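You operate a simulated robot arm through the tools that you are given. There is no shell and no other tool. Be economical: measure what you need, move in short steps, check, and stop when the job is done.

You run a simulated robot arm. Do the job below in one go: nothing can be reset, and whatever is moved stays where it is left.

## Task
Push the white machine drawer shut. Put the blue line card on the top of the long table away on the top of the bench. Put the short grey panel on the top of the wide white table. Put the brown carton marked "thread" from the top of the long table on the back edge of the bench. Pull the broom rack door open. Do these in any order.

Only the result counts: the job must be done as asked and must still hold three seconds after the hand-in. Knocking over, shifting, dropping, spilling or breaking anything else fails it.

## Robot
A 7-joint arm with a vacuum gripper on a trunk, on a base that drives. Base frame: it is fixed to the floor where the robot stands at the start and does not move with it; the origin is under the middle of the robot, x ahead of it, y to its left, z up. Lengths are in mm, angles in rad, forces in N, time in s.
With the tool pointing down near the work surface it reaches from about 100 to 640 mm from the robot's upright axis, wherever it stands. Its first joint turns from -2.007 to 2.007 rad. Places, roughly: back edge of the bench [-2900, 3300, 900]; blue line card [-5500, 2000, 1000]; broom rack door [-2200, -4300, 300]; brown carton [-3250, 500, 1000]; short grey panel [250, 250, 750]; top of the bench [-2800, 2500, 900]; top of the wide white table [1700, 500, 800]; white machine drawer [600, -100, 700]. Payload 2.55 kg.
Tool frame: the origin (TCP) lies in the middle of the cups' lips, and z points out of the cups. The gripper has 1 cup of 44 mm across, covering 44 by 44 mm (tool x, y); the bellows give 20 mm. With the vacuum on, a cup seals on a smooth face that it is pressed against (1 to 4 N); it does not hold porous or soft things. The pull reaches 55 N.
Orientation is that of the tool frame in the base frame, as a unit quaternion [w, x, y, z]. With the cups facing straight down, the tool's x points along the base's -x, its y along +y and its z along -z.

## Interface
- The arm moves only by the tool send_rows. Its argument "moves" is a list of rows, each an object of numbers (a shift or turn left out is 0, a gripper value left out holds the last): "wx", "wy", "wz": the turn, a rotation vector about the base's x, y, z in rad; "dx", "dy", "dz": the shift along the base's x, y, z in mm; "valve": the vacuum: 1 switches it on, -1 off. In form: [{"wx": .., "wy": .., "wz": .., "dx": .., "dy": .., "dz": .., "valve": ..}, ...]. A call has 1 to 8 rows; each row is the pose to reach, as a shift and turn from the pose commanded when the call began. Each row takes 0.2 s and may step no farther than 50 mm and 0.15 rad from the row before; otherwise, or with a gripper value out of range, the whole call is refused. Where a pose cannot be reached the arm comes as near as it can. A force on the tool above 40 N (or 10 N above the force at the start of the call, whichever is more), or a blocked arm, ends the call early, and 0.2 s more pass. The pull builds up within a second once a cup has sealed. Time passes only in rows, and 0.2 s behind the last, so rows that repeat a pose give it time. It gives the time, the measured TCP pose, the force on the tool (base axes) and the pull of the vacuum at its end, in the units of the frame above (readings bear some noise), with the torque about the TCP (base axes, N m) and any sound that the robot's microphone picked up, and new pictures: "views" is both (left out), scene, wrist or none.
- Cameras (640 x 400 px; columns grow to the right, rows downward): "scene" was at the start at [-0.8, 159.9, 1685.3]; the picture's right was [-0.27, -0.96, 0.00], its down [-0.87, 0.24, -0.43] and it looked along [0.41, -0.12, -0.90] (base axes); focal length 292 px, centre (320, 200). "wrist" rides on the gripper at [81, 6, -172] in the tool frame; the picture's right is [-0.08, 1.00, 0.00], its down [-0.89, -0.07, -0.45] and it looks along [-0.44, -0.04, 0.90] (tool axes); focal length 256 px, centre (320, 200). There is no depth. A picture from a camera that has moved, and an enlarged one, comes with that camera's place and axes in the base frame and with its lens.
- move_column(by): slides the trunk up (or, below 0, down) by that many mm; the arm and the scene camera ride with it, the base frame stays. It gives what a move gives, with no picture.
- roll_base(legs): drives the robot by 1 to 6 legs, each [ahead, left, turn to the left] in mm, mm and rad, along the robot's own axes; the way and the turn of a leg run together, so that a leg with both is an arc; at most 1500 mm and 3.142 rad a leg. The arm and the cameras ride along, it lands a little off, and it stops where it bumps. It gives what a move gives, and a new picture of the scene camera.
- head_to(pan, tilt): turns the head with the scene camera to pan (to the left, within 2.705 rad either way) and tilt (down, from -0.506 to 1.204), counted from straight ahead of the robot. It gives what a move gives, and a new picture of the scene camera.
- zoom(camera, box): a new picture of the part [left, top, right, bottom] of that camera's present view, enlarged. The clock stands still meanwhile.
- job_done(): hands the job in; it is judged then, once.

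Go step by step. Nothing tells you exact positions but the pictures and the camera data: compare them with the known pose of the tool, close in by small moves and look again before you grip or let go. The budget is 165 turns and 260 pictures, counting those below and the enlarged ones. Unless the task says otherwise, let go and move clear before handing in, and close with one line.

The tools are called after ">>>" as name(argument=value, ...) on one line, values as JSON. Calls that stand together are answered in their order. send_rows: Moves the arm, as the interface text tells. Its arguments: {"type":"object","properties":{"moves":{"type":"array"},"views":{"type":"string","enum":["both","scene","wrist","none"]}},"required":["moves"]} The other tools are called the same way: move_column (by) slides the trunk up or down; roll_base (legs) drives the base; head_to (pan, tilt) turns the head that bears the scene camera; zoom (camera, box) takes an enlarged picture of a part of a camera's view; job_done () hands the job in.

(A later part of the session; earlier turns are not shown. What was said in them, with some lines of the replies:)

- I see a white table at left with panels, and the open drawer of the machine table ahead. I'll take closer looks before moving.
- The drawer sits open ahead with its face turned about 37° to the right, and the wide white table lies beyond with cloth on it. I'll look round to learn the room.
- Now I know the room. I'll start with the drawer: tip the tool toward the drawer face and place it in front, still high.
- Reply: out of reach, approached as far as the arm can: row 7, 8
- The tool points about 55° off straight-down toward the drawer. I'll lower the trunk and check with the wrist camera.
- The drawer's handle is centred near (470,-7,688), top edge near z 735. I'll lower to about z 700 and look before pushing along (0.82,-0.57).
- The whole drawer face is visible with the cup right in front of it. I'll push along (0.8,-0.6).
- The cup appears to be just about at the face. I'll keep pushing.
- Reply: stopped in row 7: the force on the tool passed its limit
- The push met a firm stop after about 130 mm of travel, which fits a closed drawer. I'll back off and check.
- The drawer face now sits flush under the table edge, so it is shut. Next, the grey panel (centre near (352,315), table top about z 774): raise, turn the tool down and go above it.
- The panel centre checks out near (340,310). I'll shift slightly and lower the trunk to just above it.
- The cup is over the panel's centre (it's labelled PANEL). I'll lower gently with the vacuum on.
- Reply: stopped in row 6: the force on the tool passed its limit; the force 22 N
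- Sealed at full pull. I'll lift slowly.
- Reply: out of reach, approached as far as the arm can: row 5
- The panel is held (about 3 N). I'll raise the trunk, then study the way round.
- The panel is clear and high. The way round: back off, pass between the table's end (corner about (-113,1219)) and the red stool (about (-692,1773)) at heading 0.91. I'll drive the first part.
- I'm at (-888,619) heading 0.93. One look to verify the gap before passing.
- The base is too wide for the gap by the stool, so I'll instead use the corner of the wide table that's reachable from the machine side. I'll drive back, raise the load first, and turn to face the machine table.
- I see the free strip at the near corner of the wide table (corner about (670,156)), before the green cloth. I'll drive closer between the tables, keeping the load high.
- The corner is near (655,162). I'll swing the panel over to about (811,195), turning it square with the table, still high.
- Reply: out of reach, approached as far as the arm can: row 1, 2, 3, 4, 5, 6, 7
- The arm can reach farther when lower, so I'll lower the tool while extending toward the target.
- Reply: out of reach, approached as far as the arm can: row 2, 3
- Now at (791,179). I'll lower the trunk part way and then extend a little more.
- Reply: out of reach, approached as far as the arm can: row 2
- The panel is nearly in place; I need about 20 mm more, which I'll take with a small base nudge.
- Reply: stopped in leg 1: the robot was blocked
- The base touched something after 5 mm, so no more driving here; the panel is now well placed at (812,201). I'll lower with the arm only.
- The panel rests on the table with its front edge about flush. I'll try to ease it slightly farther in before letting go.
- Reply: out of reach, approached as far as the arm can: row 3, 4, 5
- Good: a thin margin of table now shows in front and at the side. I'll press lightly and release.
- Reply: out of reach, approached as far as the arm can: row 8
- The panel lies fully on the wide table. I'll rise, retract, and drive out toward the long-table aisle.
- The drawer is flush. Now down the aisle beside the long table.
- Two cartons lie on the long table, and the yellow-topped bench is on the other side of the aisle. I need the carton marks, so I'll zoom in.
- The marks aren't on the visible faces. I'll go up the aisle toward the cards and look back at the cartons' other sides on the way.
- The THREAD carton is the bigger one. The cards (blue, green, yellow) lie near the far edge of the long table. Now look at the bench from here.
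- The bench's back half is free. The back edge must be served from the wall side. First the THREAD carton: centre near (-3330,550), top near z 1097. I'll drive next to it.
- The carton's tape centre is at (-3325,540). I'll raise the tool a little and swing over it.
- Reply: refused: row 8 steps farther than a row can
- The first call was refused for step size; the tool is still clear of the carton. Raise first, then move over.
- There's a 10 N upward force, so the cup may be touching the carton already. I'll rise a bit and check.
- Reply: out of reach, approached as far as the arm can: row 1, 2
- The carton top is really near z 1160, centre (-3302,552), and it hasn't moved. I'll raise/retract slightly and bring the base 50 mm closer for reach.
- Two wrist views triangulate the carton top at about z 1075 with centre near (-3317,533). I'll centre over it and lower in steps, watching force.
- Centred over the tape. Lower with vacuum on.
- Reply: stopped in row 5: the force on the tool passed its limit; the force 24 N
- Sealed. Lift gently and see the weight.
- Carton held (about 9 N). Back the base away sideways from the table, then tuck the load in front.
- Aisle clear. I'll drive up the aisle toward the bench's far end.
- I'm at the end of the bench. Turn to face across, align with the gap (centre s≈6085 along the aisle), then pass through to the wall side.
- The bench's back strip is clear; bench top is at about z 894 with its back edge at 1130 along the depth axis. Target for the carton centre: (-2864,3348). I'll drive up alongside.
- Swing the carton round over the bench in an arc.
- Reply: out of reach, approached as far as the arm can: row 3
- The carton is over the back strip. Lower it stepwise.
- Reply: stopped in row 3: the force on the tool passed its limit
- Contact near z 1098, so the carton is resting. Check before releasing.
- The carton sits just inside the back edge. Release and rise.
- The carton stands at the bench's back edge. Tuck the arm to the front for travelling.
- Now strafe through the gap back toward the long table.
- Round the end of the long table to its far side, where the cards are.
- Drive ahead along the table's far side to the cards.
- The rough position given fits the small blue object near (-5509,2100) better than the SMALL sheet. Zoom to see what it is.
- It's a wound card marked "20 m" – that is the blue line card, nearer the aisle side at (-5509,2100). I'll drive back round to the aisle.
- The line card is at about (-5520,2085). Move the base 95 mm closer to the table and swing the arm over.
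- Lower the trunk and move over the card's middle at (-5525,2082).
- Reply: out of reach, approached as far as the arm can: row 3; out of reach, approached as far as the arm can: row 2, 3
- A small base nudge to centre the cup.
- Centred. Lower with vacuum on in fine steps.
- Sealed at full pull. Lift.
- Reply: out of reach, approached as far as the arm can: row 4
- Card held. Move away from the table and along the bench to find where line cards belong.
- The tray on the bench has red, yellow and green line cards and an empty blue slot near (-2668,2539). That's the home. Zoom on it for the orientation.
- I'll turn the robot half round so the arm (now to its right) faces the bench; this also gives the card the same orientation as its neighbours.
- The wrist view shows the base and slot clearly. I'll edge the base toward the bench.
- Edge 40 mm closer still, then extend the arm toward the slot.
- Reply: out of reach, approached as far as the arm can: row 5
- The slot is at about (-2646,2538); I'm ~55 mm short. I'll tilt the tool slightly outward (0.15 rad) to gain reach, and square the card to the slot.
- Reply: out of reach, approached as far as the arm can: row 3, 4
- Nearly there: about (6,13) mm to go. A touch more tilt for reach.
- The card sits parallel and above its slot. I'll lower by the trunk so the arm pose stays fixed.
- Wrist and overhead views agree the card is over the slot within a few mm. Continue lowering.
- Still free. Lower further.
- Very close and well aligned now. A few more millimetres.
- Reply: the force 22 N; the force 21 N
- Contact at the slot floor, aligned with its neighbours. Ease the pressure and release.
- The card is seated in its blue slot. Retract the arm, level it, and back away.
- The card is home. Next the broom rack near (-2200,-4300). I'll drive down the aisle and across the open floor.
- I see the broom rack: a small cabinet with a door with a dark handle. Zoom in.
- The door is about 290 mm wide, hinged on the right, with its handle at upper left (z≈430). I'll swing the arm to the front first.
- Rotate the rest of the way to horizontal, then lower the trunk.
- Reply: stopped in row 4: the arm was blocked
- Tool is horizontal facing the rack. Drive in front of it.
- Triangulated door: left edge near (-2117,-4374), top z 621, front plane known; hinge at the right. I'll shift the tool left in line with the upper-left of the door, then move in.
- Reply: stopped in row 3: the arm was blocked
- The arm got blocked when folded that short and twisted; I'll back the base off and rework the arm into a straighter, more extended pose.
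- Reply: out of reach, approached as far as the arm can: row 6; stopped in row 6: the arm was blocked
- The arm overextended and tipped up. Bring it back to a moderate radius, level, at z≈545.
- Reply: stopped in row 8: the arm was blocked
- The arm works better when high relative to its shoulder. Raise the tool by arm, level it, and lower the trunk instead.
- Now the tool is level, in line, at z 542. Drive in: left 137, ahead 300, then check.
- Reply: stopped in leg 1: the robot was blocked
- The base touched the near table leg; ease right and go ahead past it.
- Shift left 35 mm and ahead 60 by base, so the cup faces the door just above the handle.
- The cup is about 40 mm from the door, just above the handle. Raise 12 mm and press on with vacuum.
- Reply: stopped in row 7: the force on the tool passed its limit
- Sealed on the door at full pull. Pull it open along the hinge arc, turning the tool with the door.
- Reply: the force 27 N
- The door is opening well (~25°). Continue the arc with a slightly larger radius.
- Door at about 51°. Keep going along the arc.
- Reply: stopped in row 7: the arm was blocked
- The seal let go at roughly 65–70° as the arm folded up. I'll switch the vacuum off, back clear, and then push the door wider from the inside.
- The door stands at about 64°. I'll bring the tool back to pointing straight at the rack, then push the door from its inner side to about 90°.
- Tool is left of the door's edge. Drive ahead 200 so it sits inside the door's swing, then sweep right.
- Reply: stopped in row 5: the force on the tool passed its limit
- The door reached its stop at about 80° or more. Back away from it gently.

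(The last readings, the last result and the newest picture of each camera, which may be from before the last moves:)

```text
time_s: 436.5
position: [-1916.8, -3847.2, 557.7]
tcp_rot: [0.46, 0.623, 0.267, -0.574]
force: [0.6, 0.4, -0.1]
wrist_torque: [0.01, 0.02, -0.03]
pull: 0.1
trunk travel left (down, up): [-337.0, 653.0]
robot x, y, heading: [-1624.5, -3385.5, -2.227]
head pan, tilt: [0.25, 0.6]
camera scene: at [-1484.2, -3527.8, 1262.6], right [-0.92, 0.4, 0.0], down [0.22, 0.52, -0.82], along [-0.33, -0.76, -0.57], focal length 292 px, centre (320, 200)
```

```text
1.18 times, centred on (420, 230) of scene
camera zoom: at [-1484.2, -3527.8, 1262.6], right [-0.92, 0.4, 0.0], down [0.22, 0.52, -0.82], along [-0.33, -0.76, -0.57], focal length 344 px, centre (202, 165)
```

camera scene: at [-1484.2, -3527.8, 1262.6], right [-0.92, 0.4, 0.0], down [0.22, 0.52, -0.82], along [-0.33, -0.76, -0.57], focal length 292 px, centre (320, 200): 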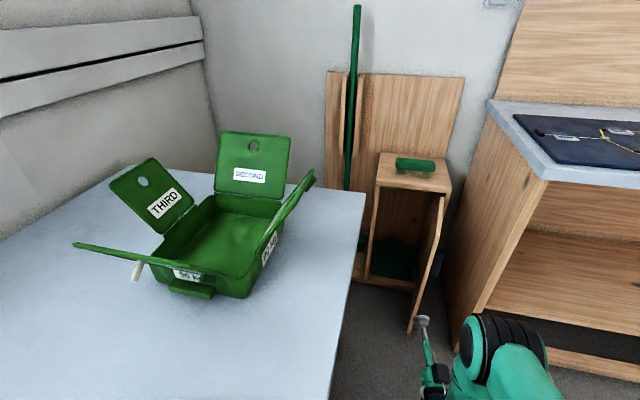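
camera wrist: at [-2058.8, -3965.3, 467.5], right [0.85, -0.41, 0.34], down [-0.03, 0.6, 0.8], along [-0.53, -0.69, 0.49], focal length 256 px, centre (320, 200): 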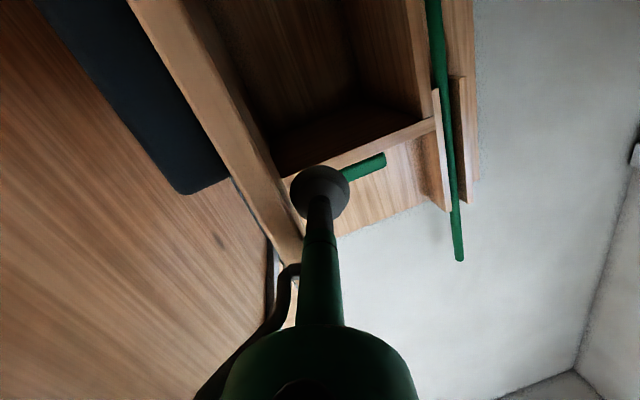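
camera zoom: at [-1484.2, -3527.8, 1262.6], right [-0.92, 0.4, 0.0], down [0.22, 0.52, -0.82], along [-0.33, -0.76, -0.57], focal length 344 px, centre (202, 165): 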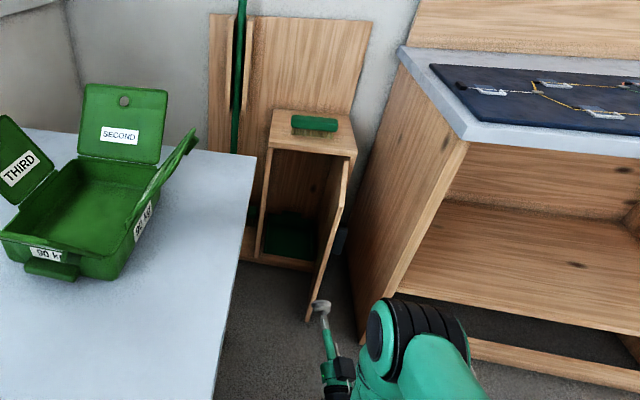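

The door stands wide open and nothing else there has moved. All five items are done; move clear a bit more and hand in.

>>> roll_base(legs=[[-300, 0, 0]])

>>> job_done()

```text
time_s: 438.6
position: [-1732.1, -3606.6, 556.7]
tcp_rot: [0.459, 0.623, 0.267, -0.575]
force: [0.4, -1.1, -0.1]
wrist_torque: [0.04, 0.01, -0.03]
pull: 0.1
trunk travel left (down, up): [-337.0, 653.0]
robot x, y, heading: [-1441.0, -3142.4, -2.23]
head pan, tilt: [0.25, 0.6]
camera scene: at [-1297.8, -3287.1, 1262.6], right [-0.92, 0.4, 0.0], down [0.23, 0.52, -0.83], along [-0.33, -0.76, -0.56], focal length 292 px, centre (320, 200)
```

scene: 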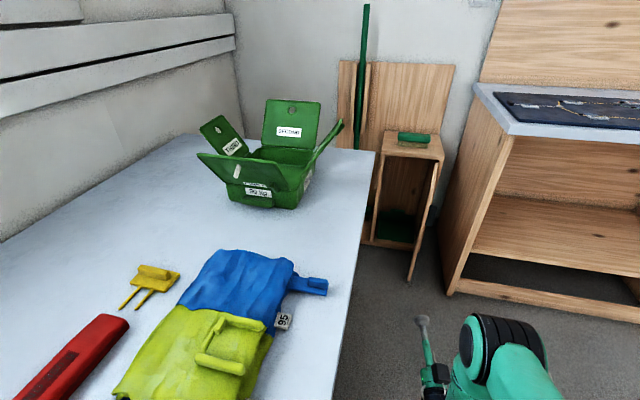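

```text
The job is handed in.
```

The job is handed in: the drawer is shut, the grey panel is on the wide white table, the THREAD carton is at the back edge of the bench, the blue line card is in its slot on the bench, and the broom rack door is open about 80° against its stop. The base bumped something twice, once near the machine table and once against a table leg by the broom rack, and I saw nothing shifted in the pictures afterwards.
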